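You operate a simulated robot arm through the tools that you are given. There is no shell and no other tool.

Carry out the task below with a simulated robot arm. There is one attempt and no reset: what you move stays moved.

TASK
Switch the black machine off, then oil it.
Fine: three presses under the flap; shut the flap.

It is judged by the outcome, as a careful person would: the job done as asked, and still so three seconds after it is handed in. It fails if anything else is knocked over, pushed out of place, dropped, spilled or broken.

THE ROBOT
A 7-joint arm with a two-finger parallel gripper, fixed in place. Base frame: the origin is on the floor under the middle of its stand, x ahead of it, y to its left, z up; the work surface is at about z = 0.78. Lengths are in m, angles in rad, forces in N, time in s.
It reaches about 1.479 m from its shoulder. Its first joint turns from -2.897 to 2.897 rad. Payload 4.4 kg.
The TCP is the grasp point between the finger pads, 0.023 m short of the fingertips. In the tool frame z runs along the fingers and y along their closing line. Largest opening 0.094 m; finger width 0.038, thickness 0.01; the body of the gripper, 0.054 by 0.096 m, starts 0.039 m behind the TCP.
Orientation is that of the tool frame in the base frame, as [roll, pitch, yaw] about the fixed x, y, z axes, in that order (R = Rz(yaw) Ry(pitch) Rx(roll)). With the fingers straight down and closing along the base's y, the tool's x points along the base's -x, its y along +y and its z along -z.

THE INTERFACE
- The arm moves only by the tool step_arm. Its argument "deltas" is a list that holds one entry, the list of rows, each a list of 7 numbers: the turn, a rotation vector about the tool's x, y, z in rad, then the shift along the tool's x, y, z in m, then the opening, from 0 (shut) to 1 (fully open). In form: [[[rx, ry, rz, tx, ty, tz, claw], ...]]. A call has 1 to 20 rows; each row is the pose to reach, as a shift and turn from the pose commanded when the call began, along the tool's axes at that moment. Rows are played at 5 a second. More than 0.05 m and 0.15 rad between two rows, or a gripper value outside its range, and nothing of the call is played. A pose out of reach is approached as far as the arm can. The call stops where the force on the tool passes 90 N (or 10 N more than at its start, if that is more) or the arm is blocked; 0.2 s more then pass. Each finger travels about 0.072 m/s and halts on what it meets, pressing with about 34 N; the grip force reading is that of the motor and also rises with nothing between the fingers. The clock runs only during rows and for 0.2 s after the last one: add rows that repeat a pose to give the fingers time. It gives the time, the measured TCP pose, the force on the tool (base axes), the opening and the grip force at its end, in the units of the frame above (readings bear some noise), with the torque about the TCP (base axes, N m) and any sound that the robot's microphone picked up.
- Cameras (640 x 400 px; columns grow to the right, rows downward): "scene" is fixed at [0.0508, 0.5, 1.6106]; the picture's right is [0.03, -1.00, 0.00], its down [-0.53, -0.01, -0.85] and it looks along [0.85, 0.02, -0.53] (base axes); focal length 313 px, centre (320, 200). "wrist" rides on the gripper at [0.086, 0.016, -0.074] in the tool frame; the picture's right is [-0.18, 0.98, 0.00], its down [-0.58, -0.11, -0.81] and it looks along [-0.79, -0.15, 0.59] (tool axes); focal length 243 px, centre (320, 200). There is no depth. A picture from a camera that has moved, and an enlarged one, comes with that camera's place and axes in the base frame and with its lens.
- capture(camera): a new picture of that camera. It takes no simulated time.
- close_up(camera, box): a new picture of the part [left, top, right, bottom] of that camera's present view, enlarged. It takes no simulated time.
- job_done(): hands the job in; it is judged then, once.

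Nothing tells you positions but the pictures and the camera data. Unless the task says otherwise, let go and move clear before handing in.

The tools are called after "Emit:" as name(argument=value, ...) on one line, values as JSON. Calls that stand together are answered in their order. step_arm: Moves the arm, as the interface text tells. Its arguments: {"type":"object","properties":{"deltas":{"type":"array","items":{"type":"array","items":{"type":"array","items":{"type":"number"}}}}},"required":["deltas"]} The other tools are called the same way: capture (camera) takes a picture; close_up (camera, box) takes an enlarged picture of a part of a camera's view; job_done () hands the job in.

At the start:

```text
time_s: 0.0
tcp_pos: [0.5238, 0.715, 1.4095]
ee_rot: [-3.14, 0.001, -3.141]
ft_force: [-0.4, 0.4, 0.3]
moment: [0.02, -0.01, 0.0]
gripper_width: 0.0943
finger_force: 0.0
```

scene: 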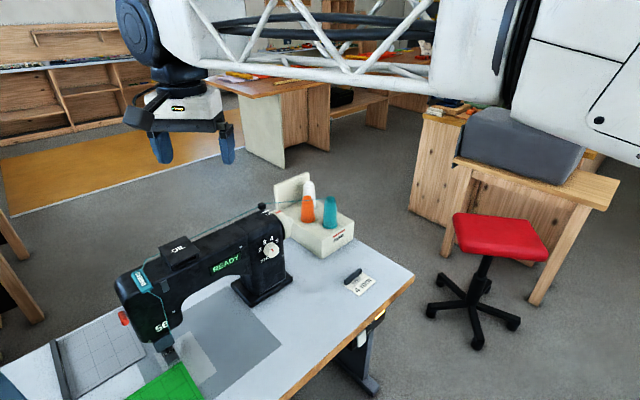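
wrist: 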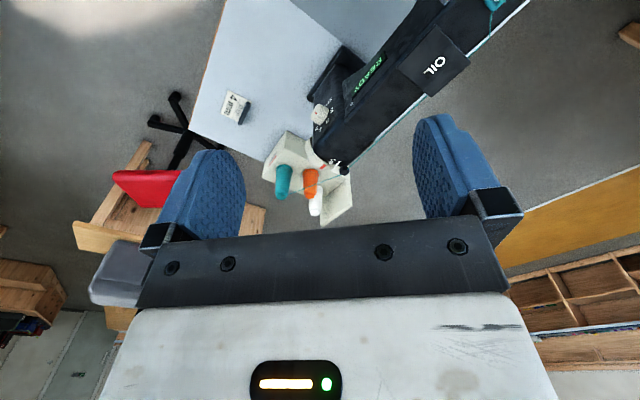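

I see a black sewing machine on a table with a "READY" display, an "OIL" box/flap on top, a dial on its end, and a cream overlocker with thread cones behind. I'll look closer before moving.

Emit:
close_up(camera="scene", box=[100, 220, 260, 320])

Emit:
close_up(camera="scene", box=[200, 170, 400, 310])

Emit:
close_up(camera="scene", box=[0, 290, 240, 400])

Emit:
close_up(camera="wrist", box=[200, 0, 540, 220])

```text
4.00 times, centred on (180, 270) of scene
camera zoom: at [0.0508, 0.5, 1.6106], right [0.03, -1.0, 0.0], down [-0.53, -0.01, -0.85], along [0.85, 0.02, -0.53], focal length 1250 px, centre (880, -80)
```

zoom: 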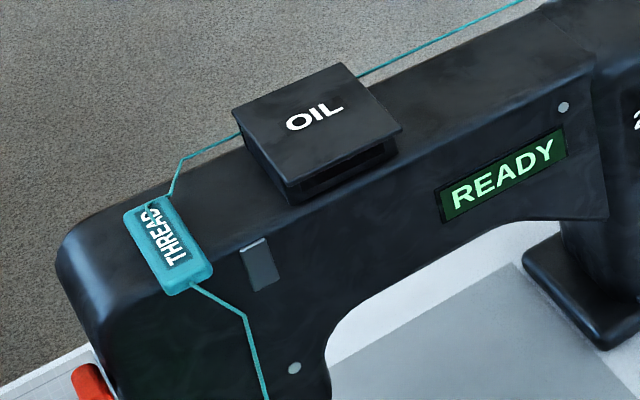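

```text
2.86 times, centred on (300, 240) of scene
camera zoom: at [0.0508, 0.5, 1.6106], right [0.03, -1.0, 0.0], down [-0.53, -0.01, -0.85], along [0.85, 0.02, -0.53], focal length 893 px, centre (377, 86)
```

zoom: 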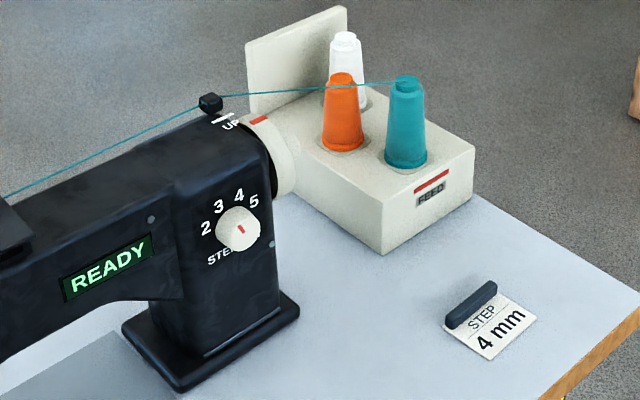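

```text
2.67 times, centred on (120, 345) of scene
camera zoom: at [0.0508, 0.5, 1.6106], right [0.03, -1.0, 0.0], down [-0.53, -0.01, -0.85], along [0.85, 0.02, -0.53], focal length 834 px, centre (853, -187)
```

zoom: 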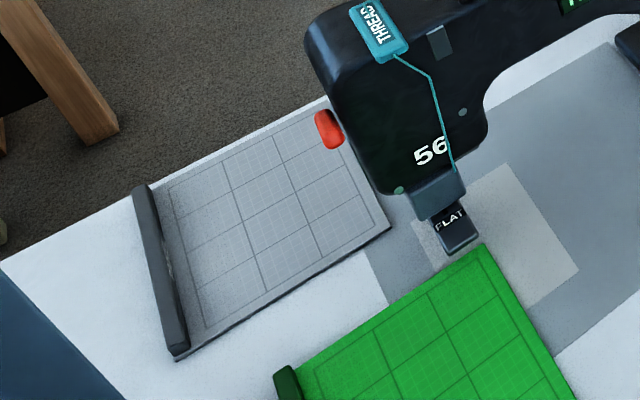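

```text
1.82 times, centred on (370, 110) of wrist
camera zoom: at [0.437, 0.7309, 1.4856], right [0.18, 0.98, 0.0], down [0.58, -0.11, 0.81], along [0.79, -0.15, -0.59], focal length 441 px, centre (229, 364)
```

zoom: 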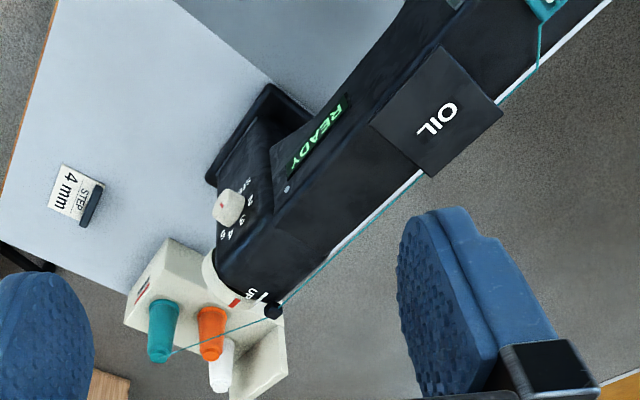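

The screen reads READY, so the machine is on. I need to find its power switch; I'll check the table's edge and the other suspicious fittings.

Emit:
close_up(camera="scene", box=[320, 270, 440, 400])

Emit:
close_up(camera="scene", box=[225, 215, 305, 310])

Emit:
close_up(camera="scene", box=[100, 290, 210, 380])

Emit:
close_up(camera="scene", box=[160, 230, 230, 280])

```text
3.08 times, centred on (380, 335) of scene
camera zoom: at [0.0508, 0.5, 1.6106], right [0.03, -1.0, 0.0], down [-0.53, -0.01, -0.85], along [0.85, 0.02, -0.53], focal length 962 px, centre (135, -215)
```

zoom: 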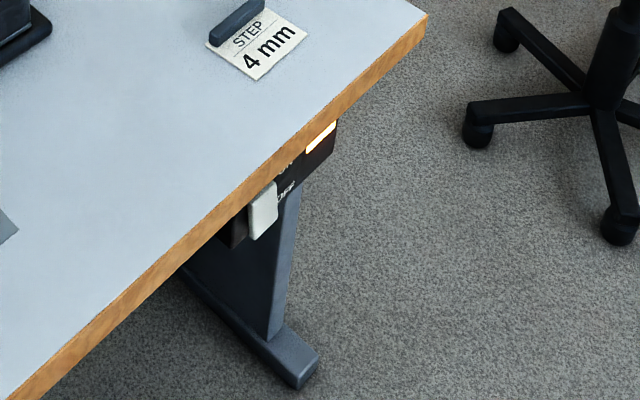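

```text
4.21 times, centred on (265, 262) of scene
camera zoom: at [0.0508, 0.5, 1.6106], right [0.03, -1.0, 0.0], down [-0.53, -0.01, -0.85], along [0.85, 0.02, -0.53], focal length 1316 px, centre (552, -63)
```

zoom: 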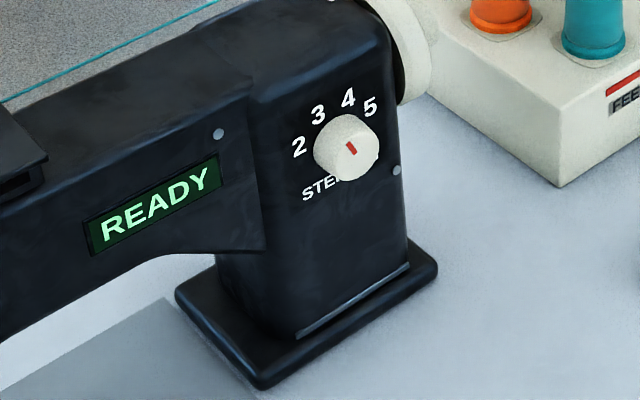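

```text
4.44 times, centred on (155, 335) of scene
camera zoom: at [0.0508, 0.5, 1.6106], right [0.03, -1.0, 0.0], down [-0.53, -0.01, -0.85], along [0.85, 0.02, -0.53], focal length 1389 px, centre (1053, -400)
```

zoom: 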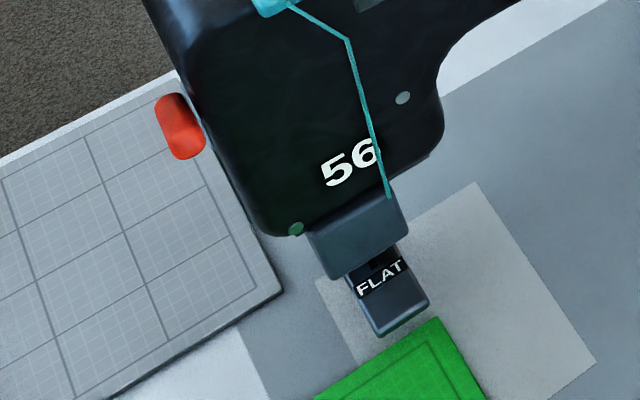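

```text
8.00 times, centred on (195, 255) of scene
camera zoom: at [0.0508, 0.5, 1.6106], right [0.03, -1.0, 0.0], down [-0.53, -0.01, -0.85], along [0.85, 0.02, -0.53], focal length 2501 px, centre (1320, -240)
```

zoom: 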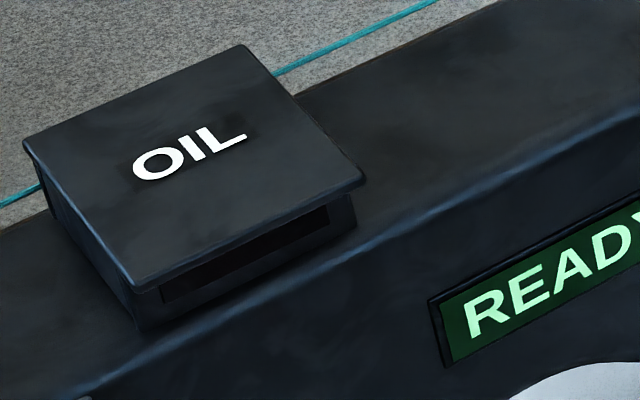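

The power switch is a black box under the table's front edge with a pale paddle, ON/OFF labels and an amber lamp, around (0.65, 0.39, 0.72). The table is turned about 45°, so I'll swing the gripper to the operator's side and look at it with the wrist camera.

Emit:
step_arm(deltas=[[[0, 0, -0.056, 0.0071, -0.0404, 0.015, 1], [0, 0, -0.112, 0.0143, -0.0807, 0.03, 1], [0, 0, -0.168, 0.0214, -0.1211, 0.045, 1], [0, 0, -0.224, 0.0286, -0.1614, 0.06, 1], [0, 0, -0.28, 0.0357, -0.2018, 0.075, 1], [0, 0, -0.336, 0.0429, -0.2421, 0.09, 1], [0, 0, -0.393, 0.05, -0.2825, 0.105, 1], [0, 0, -0.449, 0.0571, -0.3229, 0.12, 1], [0, 0, -0.505, 0.0643, -0.3632, 0.135, 1], [0, 0, -0.561, 0.0714, -0.4036, 0.15, 1], [0, 0, -0.617, 0.0786, -0.4439, 0.165, 1], [0, 0, -0.673, 0.0857, -0.4843, 0.18, 1], [0, 0, -0.729, 0.0929, -0.5246, 0.195, 1], [0, 0, -0.785, 0.1, -0.565, 0.21, 1]]])

Emit:
capture(camera="wrist")

Emit:
capture(camera="scene")

```text
time_s: 3.0
tcp_pos: [0.4248, 0.1508, 1.1956]
ee_rot: [3.14, 0.0, -2.355]
ft_force: [-0.1, -0.3, 0.2]
moment: [0.04, -0.03, 0.0]
gripper_width: 0.0943
finger_force: 0.0
```

```text
taken
camera wrist: at [0.3518, 0.0992, 1.2729], right [-0.57, 0.82, 0.0], down [0.49, 0.33, 0.81], along [0.67, 0.46, -0.59], focal length 243 px, centre (320, 200)
```

wrist: 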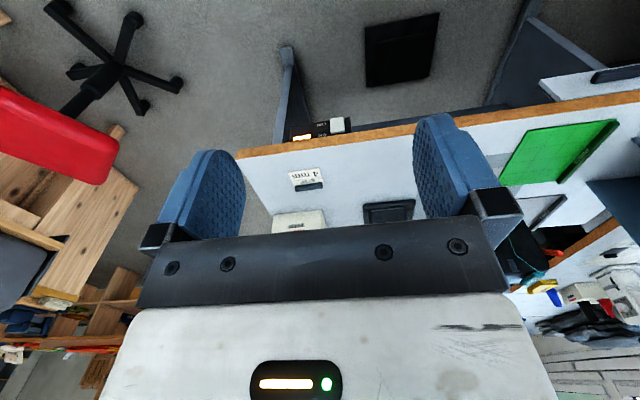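

```text
taken
```

scene: 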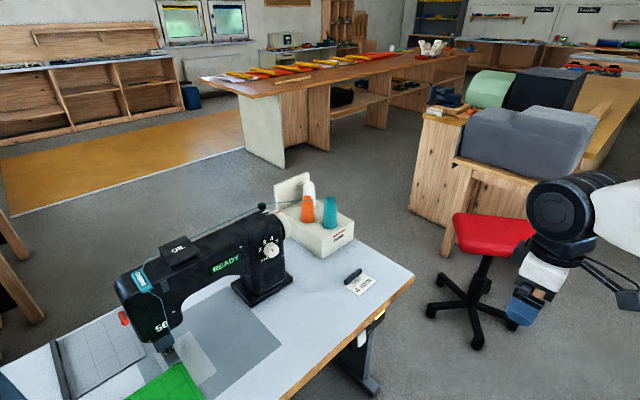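

The switch box shows just below the table edge in the inverted wrist view. I'll enlarge it.

Emit:
close_up(camera="wrist", box=[270, 100, 370, 162])

Emit:
close_up(camera="wrist", box=[230, 0, 460, 145])

```text
6.40 times, centred on (320, 131) of wrist
camera zoom: at [0.3518, 0.0992, 1.2729], right [-0.57, 0.82, 0.0], down [0.49, 0.33, 0.81], along [0.67, 0.46, -0.59], focal length 1553 px, centre (320, 642)
```

zoom: 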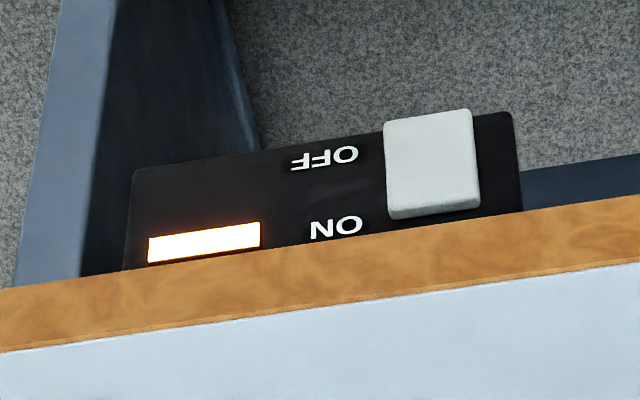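

```text
2.76 times, centred on (345, 72) of wrist
camera zoom: at [0.3518, 0.0992, 1.2729], right [-0.57, 0.82, 0.0], down [0.49, 0.33, 0.81], along [0.67, 0.46, -0.59], focal length 669 px, centre (251, 552)
```

zoom: 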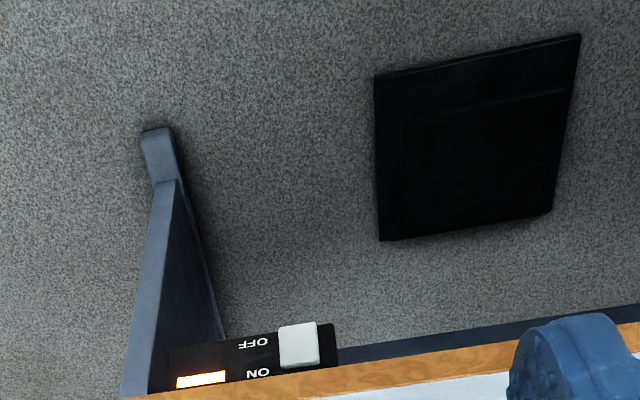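

The labels read ON (upper) and OFF (lower), with a pale paddle beside them and an amber lamp lit. I need a flatter, closer look to see how the paddle sits, so I'll descend in front of the table with the gripper tilted.

Emit:
step_arm(deltas=[[[0, -0.048, 0, -0.008, 0, 0.038, 1], [0, -0.097, 0, -0.018, 0, 0.076, 1], [0, -0.145, 0, -0.028, 0, 0.113, 1], [0, -0.194, 0, -0.038, 0, 0.151, 1], [0, -0.242, 0, -0.048, 0, 0.189, 1], [0, -0.291, 0, -0.058, 0, 0.227, 1], [0, -0.339, 0, -0.068, 0, 0.264, 1], [0, -0.388, 0, -0.074, 0, 0.302, 1], [0, -0.436, 0, -0.08, 0, 0.34, 1]]])

Emit:
capture(camera="wrist")

Emit:
capture(camera="scene")

```text
time_s: 5.0
tcp_pos: [0.4812, 0.2106, 0.86]
ee_rot: [-3.14, 0.437, -2.355]
ft_force: [0.0, -0.3, 0.2]
moment: [0.01, -0.01, 0.0]
gripper_width: 0.094
finger_force: 0.0
```

```text
taken
camera wrist: at [0.3917, 0.1424, 0.8922], right [-0.58, 0.81, 0.08], down [0.21, 0.05, 0.98], along [0.79, 0.58, -0.2], focal length 243 px, centre (320, 200)
```

wrist: 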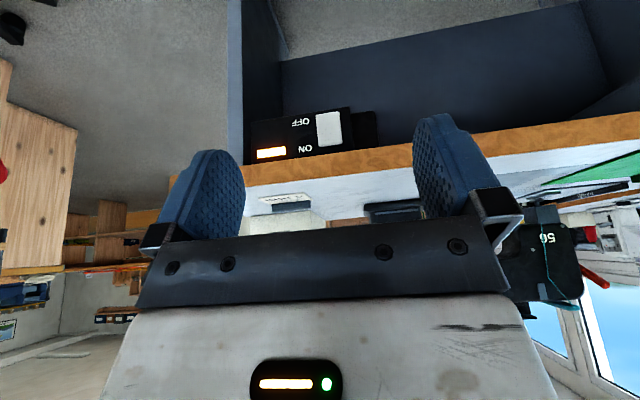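

```text
taken
```

scene: 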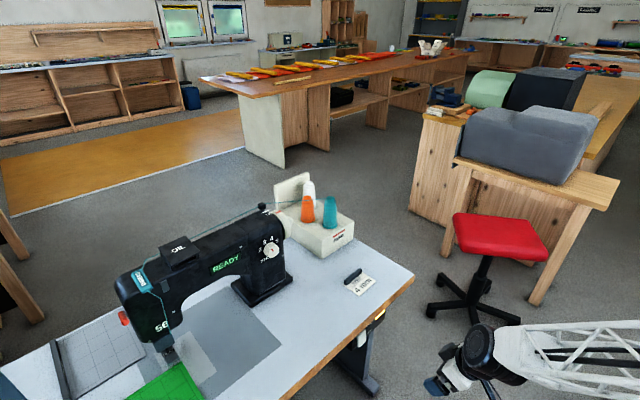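

Emit:
close_up(camera="wrist", box=[240, 95, 390, 188])

Emit:
close_up(camera="wrist", box=[290, 100, 370, 150])

```text
4.27 times, centred on (315, 142) of wrist
camera zoom: at [0.3917, 0.1424, 0.8922], right [-0.58, 0.81, 0.08], down [0.21, 0.05, 0.98], along [0.79, 0.58, -0.2], focal length 1035 px, centre (341, 450)
```

zoom: 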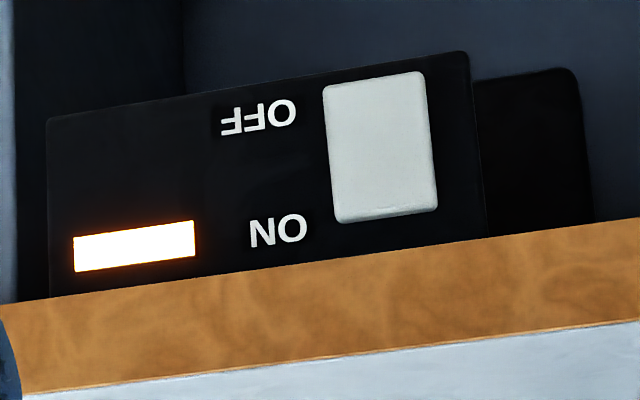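

```text
8.00 times, centred on (330, 125) of wrist
camera zoom: at [0.3917, 0.1424, 0.8922], right [-0.58, 0.81, 0.08], down [0.21, 0.05, 0.98], along [0.79, 0.58, -0.2], focal length 1941 px, centre (240, 800)
```

zoom: 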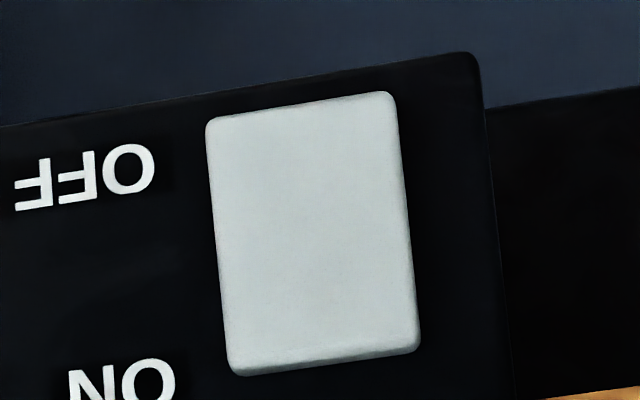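

The switch is a 40×60 mm rocker, centred near (0.679, 0.385, 0.696), spanning z≈0.666–0.725, with the OFF end at the bottom. I'll tilt the gripper to about 60° and stand off in front of it, level with the OFF end.

Emit:
step_arm(deltas=[[[0, -0.087, 0, -0.0085, -0.0024, 0.0337, 1], [0, -0.174, 0, -0.0169, -0.0047, 0.0675, 1], [0, -0.261, 0, -0.0254, -0.0071, 0.1012, 1], [0, -0.349, 0, -0.0339, -0.0095, 0.135, 1], [0, -0.436, 0, -0.0424, -0.0119, 0.1687, 1], [0, -0.523, 0, -0.0508, -0.0142, 0.2025, 1], [0, -0.61, 0, -0.0593, -0.0166, 0.2362, 1]]])

Emit:
capture(camera="wrist")

Emit:
capture(camera="scene")

```text
time_s: 6.6
tcp_pos: [0.5972, 0.3055, 0.6727]
ee_rot: [-3.141, 1.049, -2.357]
ft_force: [-0.2, 0.1, 0.4]
moment: [0.01, 0.03, -0.01]
gripper_width: 0.0941
finger_force: 0.1
```

```text
taken
camera wrist: at [0.5102, 0.2388, 0.6361], right [-0.63, 0.76, 0.16], down [-0.21, -0.36, 0.91], along [0.75, 0.54, 0.39], focal length 243 px, centre (320, 200)
```

wrist: 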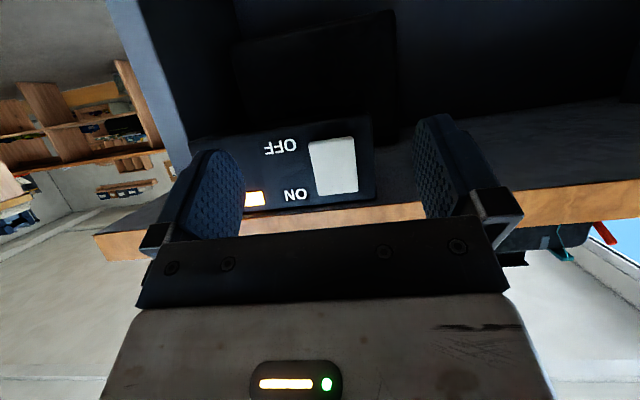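

```text
taken
```

scene: 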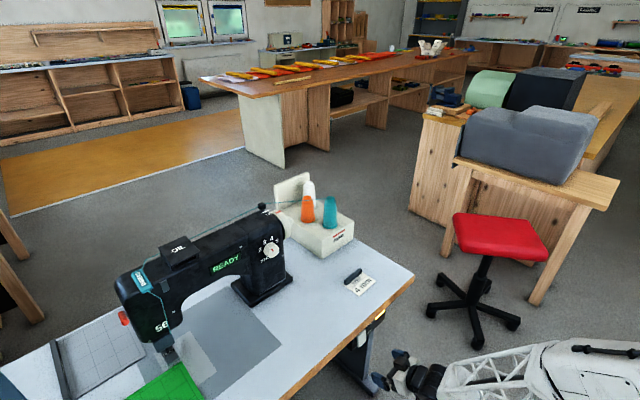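

Emit:
close_up(camera="wrist", box=[240, 110, 420, 222])

Emit:
close_up(camera="scene", box=[320, 280, 480, 400])

```text
3.56 times, centred on (330, 166) of wrist
camera zoom: at [0.5102, 0.2388, 0.6361], right [-0.63, 0.76, 0.16], down [-0.21, -0.36, 0.91], along [0.75, 0.54, 0.39], focal length 863 px, centre (284, 321)
```

zoom: 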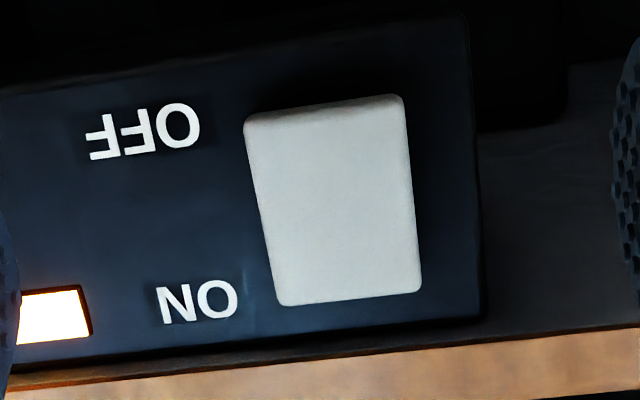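

```text
3.33 times, centred on (400, 340) of scene
camera zoom: at [0.0508, 0.5, 1.6106], right [0.03, -1.0, 0.0], down [-0.53, -0.01, -0.85], along [0.85, 0.02, -0.53], focal length 1042 px, centre (53, -267)
```

zoom: 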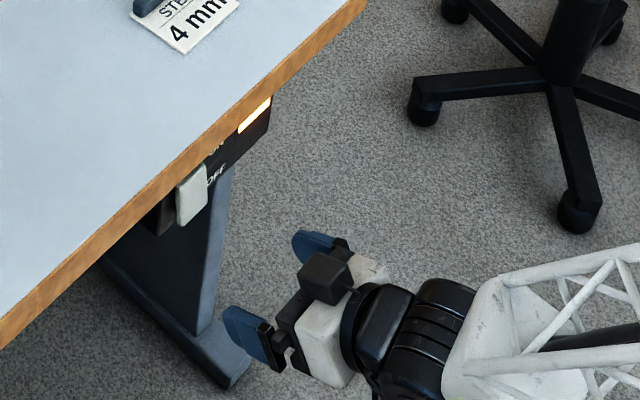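

The OFF (lower) end of the rocker stands proud, so it must be pressed in. I'll close the fingers and advance to just short of it.

Emit:
step_arm(deltas=[[[0, 0, 0, 0, 0, 0, 0], [0, 0, 0, 0, 0, 0, 0], [0, 0, 0, 0, 0, 0, 0], [0, 0, 0, 0, 0, 0, 0], [0, 0, 0, -0.014, 0, 0.019, 0], [0, 0, 0, -0.027, 0, 0.038, 0], [0, 0, 0, -0.041, 0, 0.0572, 0]]])

Emit:
capture(camera="wrist")

Emit:
close_up(camera="scene", box=[320, 290, 440, 380])

```text
time_s: 8.2
tcp_pos: [0.6483, 0.3522, 0.6771]
ee_rot: [-3.141, 1.046, -2.358]
ft_force: [0.2, -0.2, 0.2]
moment: [0.01, 0.02, -0.01]
gripper_width: 0.0
finger_force: 33.9
```

```text
taken
camera wrist: at [0.561, 0.2852, 0.6413], right [-0.63, 0.76, 0.16], down [-0.21, -0.36, 0.91], along [0.75, 0.54, 0.39], focal length 243 px, centre (320, 200)
```

wrist: 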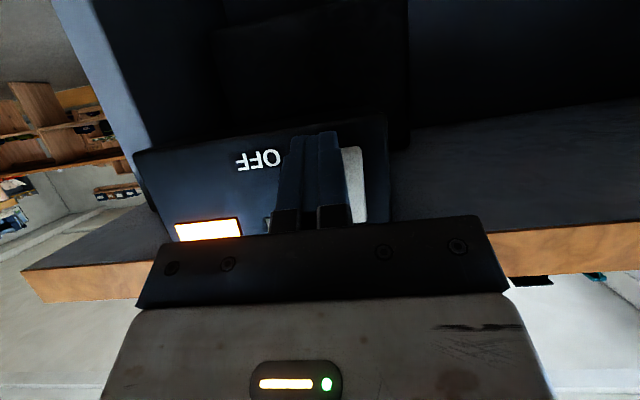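

```text
4.44 times, centred on (380, 335) of scene
camera zoom: at [0.0508, 0.5, 1.6106], right [0.03, -1.0, 0.0], down [-0.53, -0.01, -0.85], along [0.85, 0.02, -0.53], focal length 1389 px, centre (53, -400)
```

zoom: 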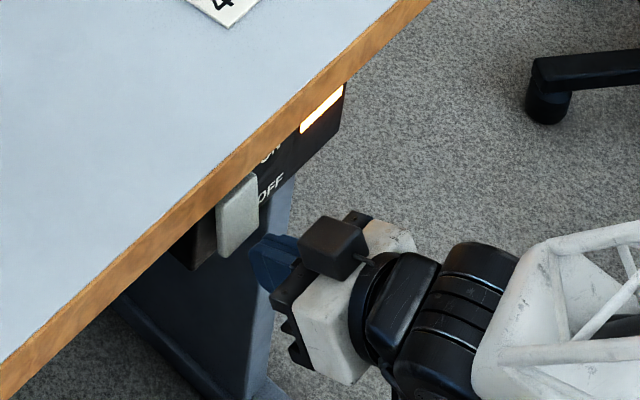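

The fingertips are about 15 mm short of the rocker and centred on it. I'll press forward gently in small steps.

Emit:
step_arm(deltas=[[[0, 0, 0, -0.004, 0, 0.0069, 0], [0, 0, 0, -0.006, 0, 0.0104, 0], [0, 0, 0, -0.008, 0, 0.0139, 0], [0, 0, 0, -0.009, 0, 0.0156, 0], [0, 0, 0, -0.01, 0, 0.0173, 0]]])

Emit:
capture(camera="wrist")

Emit:
close_up(camera="scene", box=[320, 290, 440, 380])

```text
time_s: 9.1
tcp_pos: [0.6556, 0.3616, 0.6669]
ee_rot: [3.134, 1.031, -2.367]
ft_force: [-9.0, -13.9, 2.9]
moment: [0.14, -0.1, -0.1]
gripper_width: 0.0005
finger_force: 33.7
stopped in row 4: the force on the tool passed its limit at 408 N (the readings are from after the stop); the commanded pose is now the measured one
```

```text
taken
camera wrist: at [0.5667, 0.2939, 0.6324], right [-0.62, 0.76, 0.16], down [-0.2, -0.36, 0.91], along [0.76, 0.54, 0.37], focal length 243 px, centre (320, 200)
```

wrist: 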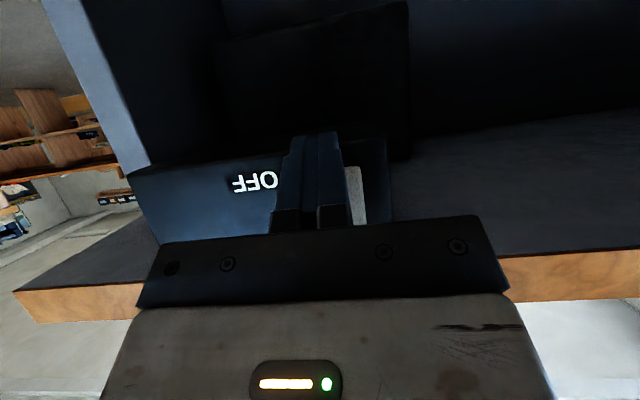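

```text
4.44 times, centred on (380, 335) of scene
camera zoom: at [0.0508, 0.5, 1.6106], right [0.03, -1.0, 0.0], down [-0.53, -0.01, -0.85], along [0.85, 0.02, -0.53], focal length 1389 px, centre (53, -400)
```

zoom: 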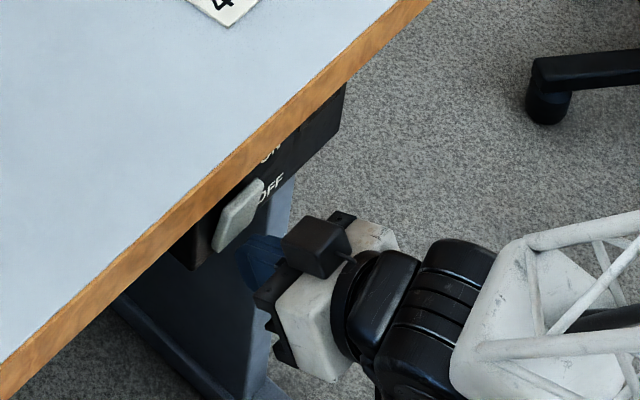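

The rocker has flipped (ON end now proud) and the lamp is out. I'll back straight away from it and check the machine's screen.

Emit:
step_arm(deltas=[[[0, 0, 0, 0.0103, 0, -0.0172, 0], [0, 0, 0, 0.0206, 0, -0.0343, 0], [0, 0, 0, 0.0309, 0, -0.0515, 0], [0, 0, 0, 0.0411, 0, -0.0686, 0], [0, 0, 0, 0.0514, 0, -0.0858, 0]]])

Emit:
capture(camera="scene")

Emit:
close_up(camera="wrist", box=[160, 100, 420, 250])

Emit:
close_up(camera="scene", box=[100, 210, 300, 335])

```text
time_s: 10.3
tcp_pos: [0.5844, 0.2913, 0.6674]
ee_rot: [3.136, 1.031, -2.365]
ft_force: [0.4, 0.1, -0.1]
moment: [0.0, -0.02, 0.0]
gripper_width: 0.0001
finger_force: 33.7
```

```text
taken
```

scene: 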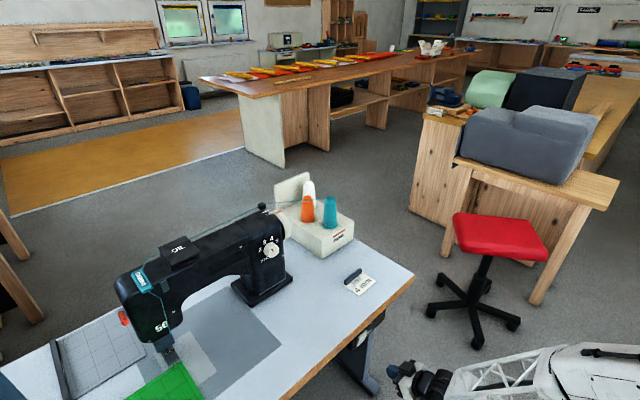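

```text
2.46 times, centred on (290, 175) of wrist
camera zoom: at [0.4955, 0.2235, 0.6333], right [-0.63, 0.76, 0.16], down [-0.2, -0.36, 0.91], along [0.75, 0.54, 0.38], focal length 597 px, centre (394, 262)
```

zoom: 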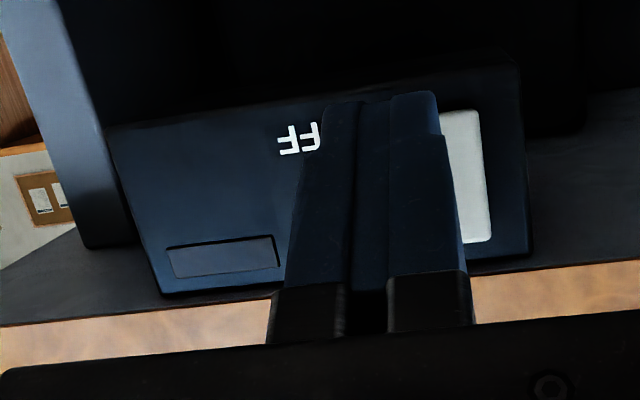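

```text
3.20 times, centred on (200, 272) of scene
camera zoom: at [0.0508, 0.5, 1.6106], right [0.03, -1.0, 0.0], down [-0.53, -0.01, -0.85], along [0.85, 0.02, -0.53], focal length 1000 px, centre (704, -32)
```

zoom: 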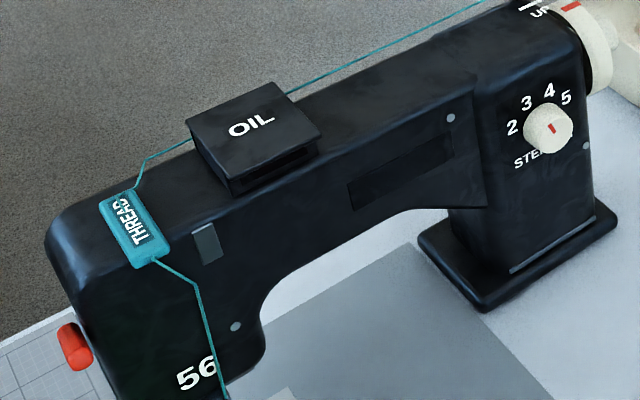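

The screen is dark and the lamp is out, so the machine is off. The OIL lid looks to be at about z≈1.075, its front edge centred near (0.622, 0.845); I'll rise clear of the table, then go and look at it from the operator's side.

Emit:
step_arm(deltas=[[[0, 0.05, 0, -0.0372, 0, -0.0271, 0], [0, 0.099, 0, -0.0743, 0, -0.0543, 0], [0, 0.149, 0, -0.1115, 0, -0.0814, 0], [0, 0.198, 0, -0.1487, 0, -0.1085, 0], [0, 0.248, 0, -0.1858, 0, -0.1357, 0], [0, 0.298, 0, -0.223, 0, -0.1628, 0], [0, 0.347, 0, -0.2602, 0, -0.1899, 0], [0, 0.397, 0, -0.2973, 0, -0.2171, 0.2], [0, 0.446, 0, -0.3345, 0, -0.2442, 0.4], [0, 0.496, 0, -0.3717, 0, -0.2713, 0.6], [0, 0.545, 0, -0.4088, 0, -0.2985, 0.8], [0, 0.595, 0, -0.446, 0, -0.3256, 1]]])

Emit:
capture(camera="wrist")

Emit:
capture(camera="scene")

```text
time_s: 12.9
tcp_pos: [0.5512, 0.254, 1.2178]
ee_rot: [3.138, 0.435, -2.362]
ft_force: [1.1, 0.0, -0.3]
moment: [0.03, -0.01, 0.01]
gripper_width: 0.0939
finger_force: 0.0
```

```text
taken
camera wrist: at [0.4613, 0.186, 1.2503], right [-0.57, 0.81, 0.08], down [0.21, 0.05, 0.98], along [0.79, 0.58, -0.2], focal length 243 px, centre (320, 200)
```

wrist: 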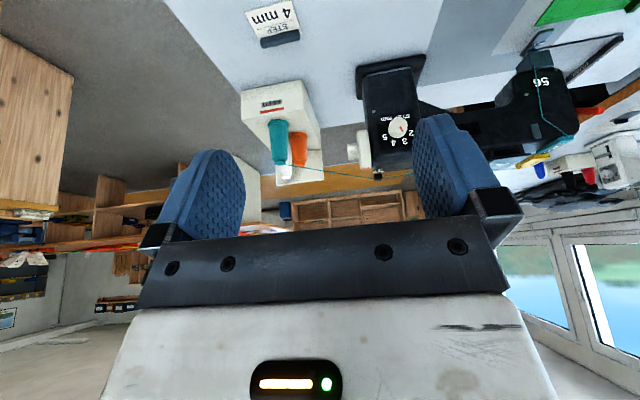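

```text
taken
```

scene: 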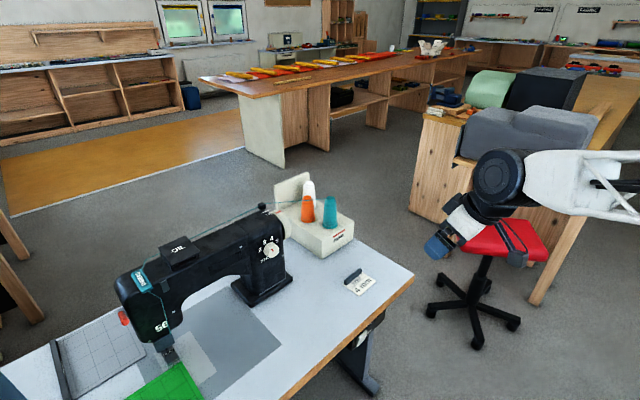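

Rising was clear. Now I move across to the operator's side of the OIL box to view it close.

Emit:
step_arm(deltas=[[[0, 0, 0, -0.0257, 0.0336, 0.0147, 1], [0, 0, 0, -0.0514, 0.0672, 0.0295, 1], [0, 0, 0, -0.0771, 0.1008, 0.0442, 1], [0, 0, 0, -0.1028, 0.1344, 0.059, 1], [0, 0, 0, -0.1285, 0.168, 0.0737, 1], [0, 0, 0, -0.1542, 0.2015, 0.0885, 1], [0, 0, 0, -0.1799, 0.2351, 0.1032, 1], [0, 0, 0, -0.2056, 0.2687, 0.118, 1], [0, 0, 0, -0.2313, 0.3023, 0.1327, 1], [0, 0, 0, -0.257, 0.3359, 0.1475, 1], [0, 0, 0, -0.2827, 0.3695, 0.1622, 1]]])

Emit:
capture(camera="wrist")

Emit:
capture(camera="scene")

```text
time_s: 15.3
tcp_pos: [0.519, 0.7435, 1.1913]
ee_rot: [3.14, 0.437, -2.361]
ft_force: [-0.1, -0.6, 0.1]
moment: [0.03, 0.01, -0.01]
gripper_width: 0.0941
finger_force: 0.0
```

```text
taken
camera wrist: at [0.4291, 0.6775, 1.2242], right [-0.57, 0.81, 0.08], down [0.21, 0.05, 0.98], along [0.79, 0.58, -0.2], focal length 243 px, centre (320, 200)
```

wrist: 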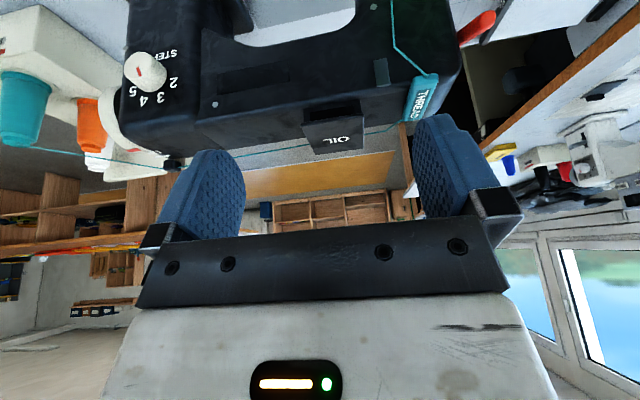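

```text
taken
```

scene: 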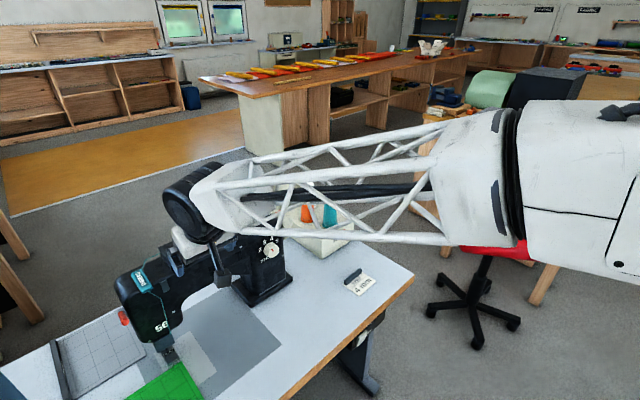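

Emit:
close_up(camera="wrist", box=[290, 85, 390, 160])

Emit:
close_up(camera="wrist", box=[230, 40, 450, 178])

```text
5.33 times, centred on (340, 122) of wrist
camera zoom: at [0.4291, 0.6775, 1.2242], right [-0.57, 0.81, 0.08], down [0.21, 0.05, 0.98], along [0.79, 0.58, -0.2], focal length 1294 px, centre (213, 613)
```

zoom: 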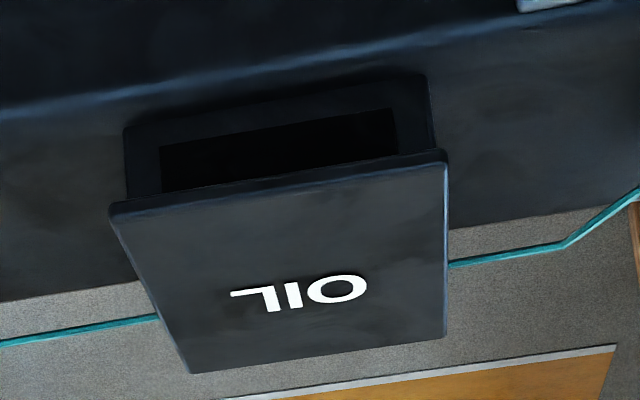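

```text
2.90 times, centred on (340, 109) of wrist
camera zoom: at [0.4291, 0.6775, 1.2242], right [-0.57, 0.81, 0.08], down [0.21, 0.05, 0.98], along [0.79, 0.58, -0.2], focal length 703 px, centre (262, 464)
```

zoom: 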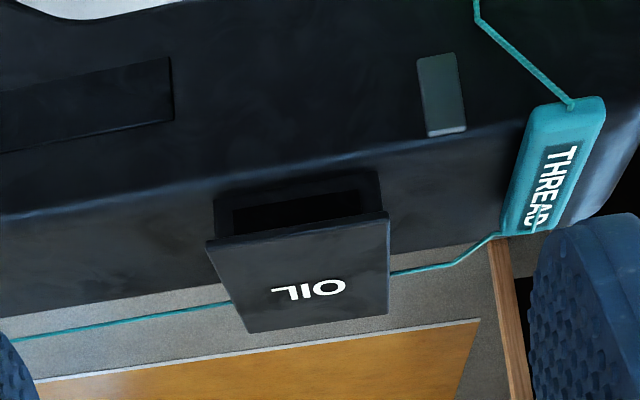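

The OIL box has a finger window in front and a lid that slightly overhangs its sides, likely hinged at the back. The lid is about 73 mm wide, so I can grip its sides with fingers pointing down; I'll move above its front half to measure it.

Emit:
step_arm(deltas=[[[0, 0.087, 0, -0.0309, 0, 0.0125, 1], [0, 0.175, 0, -0.0618, 0, 0.025, 1], [0, 0.262, 0, -0.0928, 0, 0.0376, 1], [0, 0.35, 0, -0.1237, 0, 0.0501, 1], [0, 0.437, 0, -0.1546, -0.0005, 0.0626, 1]]])

Emit:
capture(camera="wrist")

Emit:
capture(camera="scene")

```text
time_s: 16.5
tcp_pos: [0.6373, 0.8608, 1.1999]
ee_rot: [3.137, -0.001, -2.36]
ft_force: [-0.3, -0.1, 0.6]
moment: [-0.02, 0.04, -0.02]
gripper_width: 0.0941
finger_force: 0.0
```

```text
taken
camera wrist: at [0.5655, 0.8102, 1.2759], right [-0.56, 0.83, 0.0], down [0.49, 0.33, 0.81], along [0.66, 0.45, -0.59], focal length 243 px, centre (320, 200)
```

wrist: 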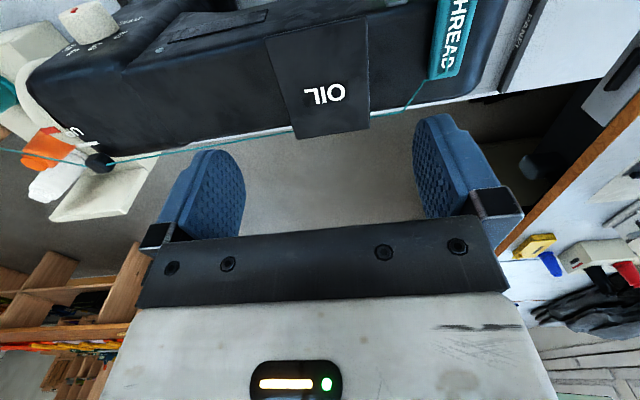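

```text
taken
```

scene: 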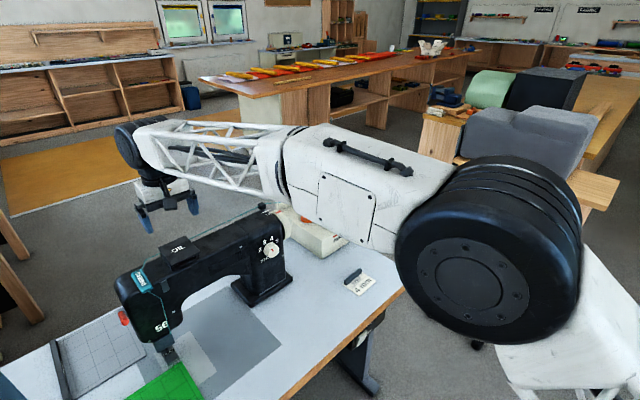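

Emit:
close_up(camera="wrist", box=[220, 10, 430, 150])

Emit:
close_up(camera="scene", box=[100, 160, 240, 290])

```text
2.86 times, centred on (325, 80) of wrist
camera zoom: at [0.5655, 0.8102, 1.2759], right [-0.56, 0.83, 0.0], down [0.49, 0.33, 0.81], along [0.66, 0.45, -0.59], focal length 693 px, centre (306, 543)
```

zoom: 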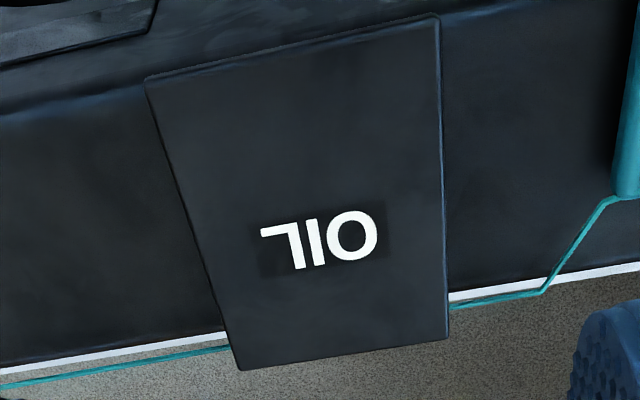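

```text
3.08 times, centred on (170, 225) of scene
camera zoom: at [0.0508, 0.5, 1.6106], right [0.03, -1.0, 0.0], down [-0.53, -0.01, -0.85], along [0.85, 0.02, -0.53], focal length 962 px, centre (782, 123)
```

zoom: 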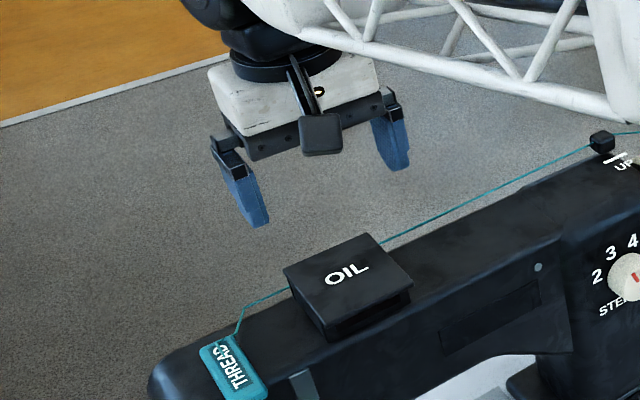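

The lid's top is at z≈1.0745, 74 mm wide and 94 mm deep, centred at about (0.656, 0.877); my gripper is over its front part, within 2 mm of its midline. I'll descend to straddle it, then check before closing.

Emit:
step_arm(deltas=[[[0, 0, 0, 0, -0.0006, 0.03, 1], [0, 0, 0, 0, -0.0012, 0.06, 1], [0, 0, 0, 0, -0.0017, 0.085, 1]]])

Emit:
capture(camera="wrist")

Emit:
close_up(camera="scene", box=[100, 200, 240, 290])

```text
time_s: 17.3
tcp_pos: [0.6375, 0.859, 1.1142]
ee_rot: [3.137, -0.001, -2.359]
ft_force: [-1.2, 0.1, 0.3]
moment: [0.01, 0.01, -0.01]
gripper_width: 0.0941
finger_force: 0.0
```

```text
taken
camera wrist: at [0.565, 0.8076, 1.1907], right [-0.56, 0.83, 0.0], down [0.49, 0.33, 0.81], along [0.66, 0.45, -0.59], focal length 243 px, centre (320, 200)
```

wrist: 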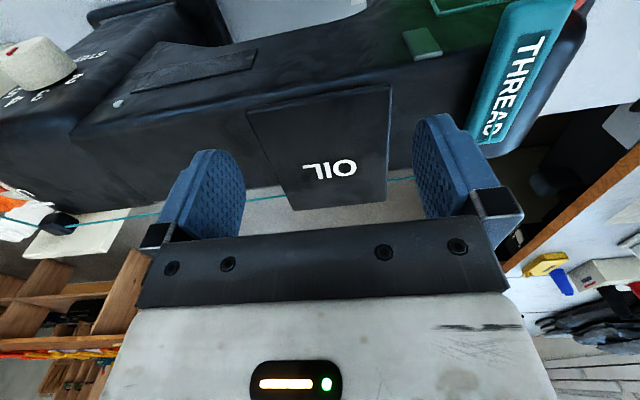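

```text
4.44 times, centred on (170, 245) of scene
camera zoom: at [0.0508, 0.5, 1.6106], right [0.03, -1.0, 0.0], down [-0.53, -0.01, -0.85], along [0.85, 0.02, -0.53], focal length 1389 px, centre (987, 0)
```

zoom: 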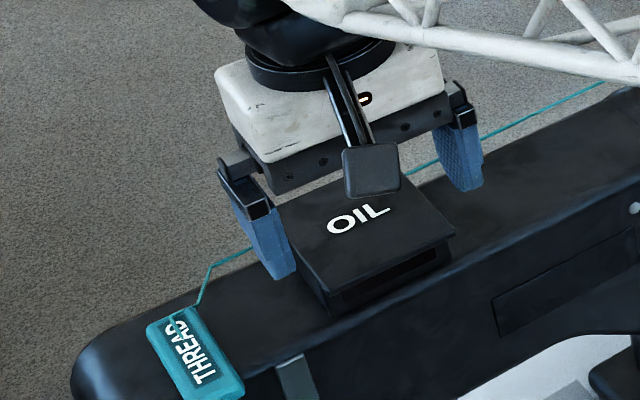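

It's well centred. I'll lower the last 28 mm and close on the lid's sides.

Emit:
step_arm(deltas=[[[0, 0, 0, 0, 0, 0.01, 1], [0, 0, 0, 0, 0, 0.02, 1], [0, 0, 0, 0, 0, 0.0285, 1], [0, 0, 0, 0, 0, 0.0285, 1]]])

Emit:
capture(camera="wrist")

Emit:
close_up(camera="scene", box=[110, 210, 230, 290])

```text
time_s: 18.3
tcp_pos: [0.6404, 0.8599, 1.0861]
ee_rot: [3.139, -0.001, -2.359]
ft_force: [-0.1, -0.2, 0.5]
moment: [-0.02, -0.02, 0.02]
gripper_width: 0.094
finger_force: 0.0
```

```text
taken
camera wrist: at [0.5673, 0.8083, 1.1616], right [-0.56, 0.83, 0.0], down [0.49, 0.33, 0.81], along [0.66, 0.45, -0.59], focal length 243 px, centre (320, 200)
```

wrist: 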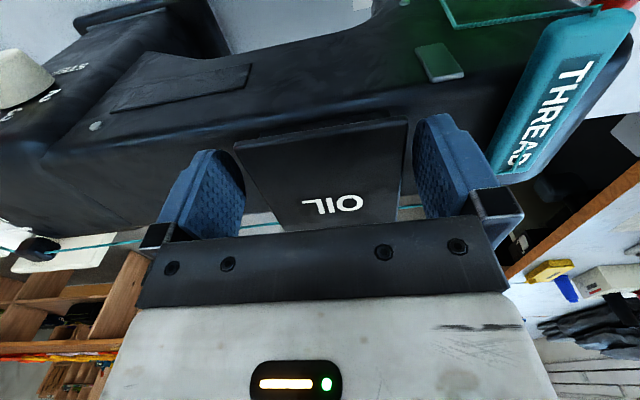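

```text
5.00 times, centred on (170, 250) of scene
camera zoom: at [0.0508, 0.5, 1.6106], right [0.03, -1.0, 0.0], down [-0.53, -0.01, -0.85], along [0.85, 0.02, -0.53], focal length 1563 px, centre (1070, -50)
```

zoom: 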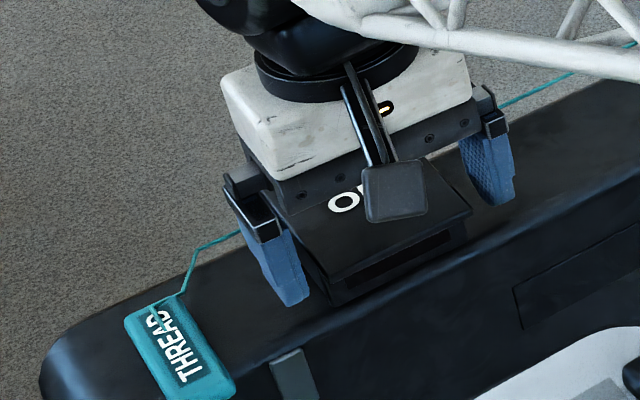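

Both fingers sit outside the lid, just below its top. I'll close on it.

Emit:
step_arm(deltas=[[[0, 0, 0, 0, 0, 0, 0.9], [0, 0, 0, 0, 0, 0, 0.8], [0, 0, 0, 0, 0, 0, 0.72], [0, 0, 0, 0, 0, 0, 0.7], [0, 0, 0, 0, 0, 0, 0.7]]])

Emit:
capture(camera="wrist")

```text
time_s: 19.5
tcp_pos: [0.639, 0.861, 1.0853]
ee_rot: [3.137, -0.001, -2.358]
ft_force: [-16.2, 19.8, -0.5]
moment: [0.13, 0.12, 0.15]
gripper_width: 0.0774
finger_force: 12.5
```

```text
taken
camera wrist: at [0.5666, 0.8089, 1.1617], right [-0.56, 0.83, 0.0], down [0.49, 0.33, 0.81], along [0.66, 0.45, -0.59], focal length 243 px, centre (320, 200)
```

wrist: 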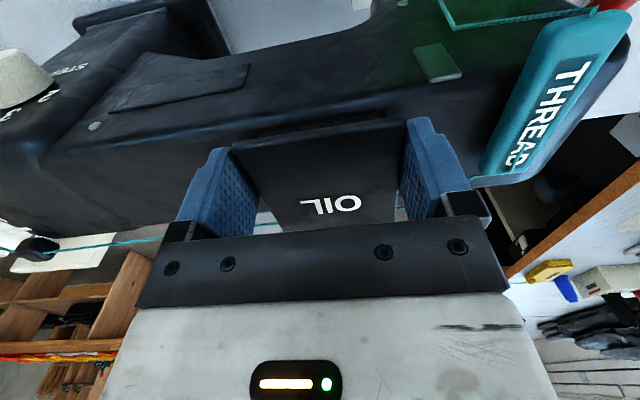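

One finger (the +e side) has touched first, so I'm about 2 mm off-centre. I'll ease open, shift 2 mm that way and close again.

Emit:
step_arm(deltas=[[[0, 0, 0, 0, 0.001, 0, 0.9], [0, 0, 0, 0, 0.002, 0, 0.9], [0, 0, 0, 0, 0.002, 0, 0.82], [0, 0, 0, 0, 0.002, 0, 0.7], [0, 0, 0, 0, 0.002, 0, 0.7], [0, 0, 0, 0, 0.002, 0, 0.7]]])

Emit:
capture(camera="wrist")

```text
time_s: 20.9
tcp_pos: [0.6399, 0.8624, 1.0856]
ee_rot: [3.136, -0.002, -2.358]
ft_force: [-3.9, 9.7, -1.2]
moment: [0.0, 0.13, 0.95]
gripper_width: 0.0736
finger_force: 45.3
```

```text
taken
camera wrist: at [0.5663, 0.811, 1.1623], right [-0.56, 0.83, 0.0], down [0.49, 0.33, 0.81], along [0.66, 0.45, -0.59], focal length 243 px, centre (320, 200)
```

wrist: 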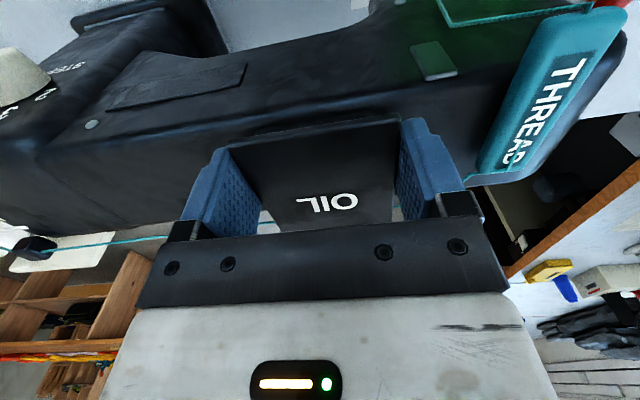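

The lid is held (73.6 mm). I'll lift about 10 mm along the expected arc and check that it swings rather than binds.

Emit:
step_arm(deltas=[[[0, 0, 0, 0, 0, -0.004, 0.7], [0, 0, 0, -0.0004, 0, -0.008, 0.7], [0, 0, 0, -0.001, 0, -0.012, 0.7]]])

Emit:
capture(camera="wrist")

Emit:
close_up(camera="scene", box=[110, 210, 230, 290])

```text
time_s: 21.7
tcp_pos: [0.6406, 0.8641, 1.0983]
ee_rot: [3.138, -0.001, -2.359]
ft_force: [-13.7, -11.8, -15.0]
moment: [-1.1, 0.78, 1.42]
gripper_width: 0.0737
finger_force: 45.2
```

```text
taken
camera wrist: at [0.5672, 0.8119, 1.1736], right [-0.56, 0.83, 0.0], down [0.49, 0.33, 0.8], along [0.66, 0.45, -0.59], focal length 243 px, centre (320, 200)
```

wrist: 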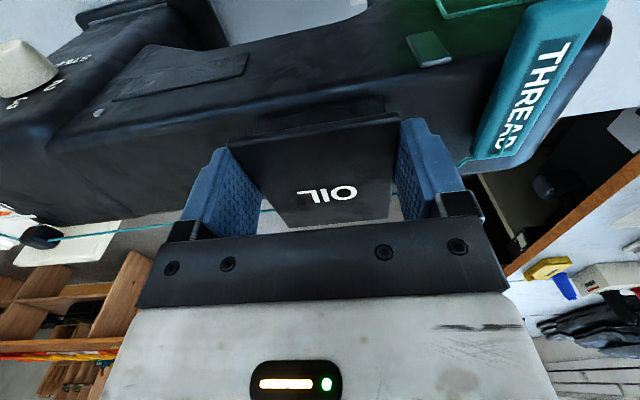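

```text
5.00 times, centred on (170, 250) of scene
camera zoom: at [0.0508, 0.5, 1.6106], right [0.03, -1.0, 0.0], down [-0.53, -0.01, -0.85], along [0.85, 0.02, -0.53], focal length 1563 px, centre (1070, -50)
```

zoom: 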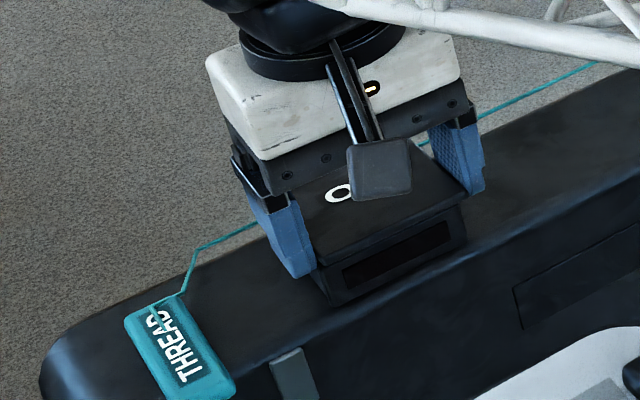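

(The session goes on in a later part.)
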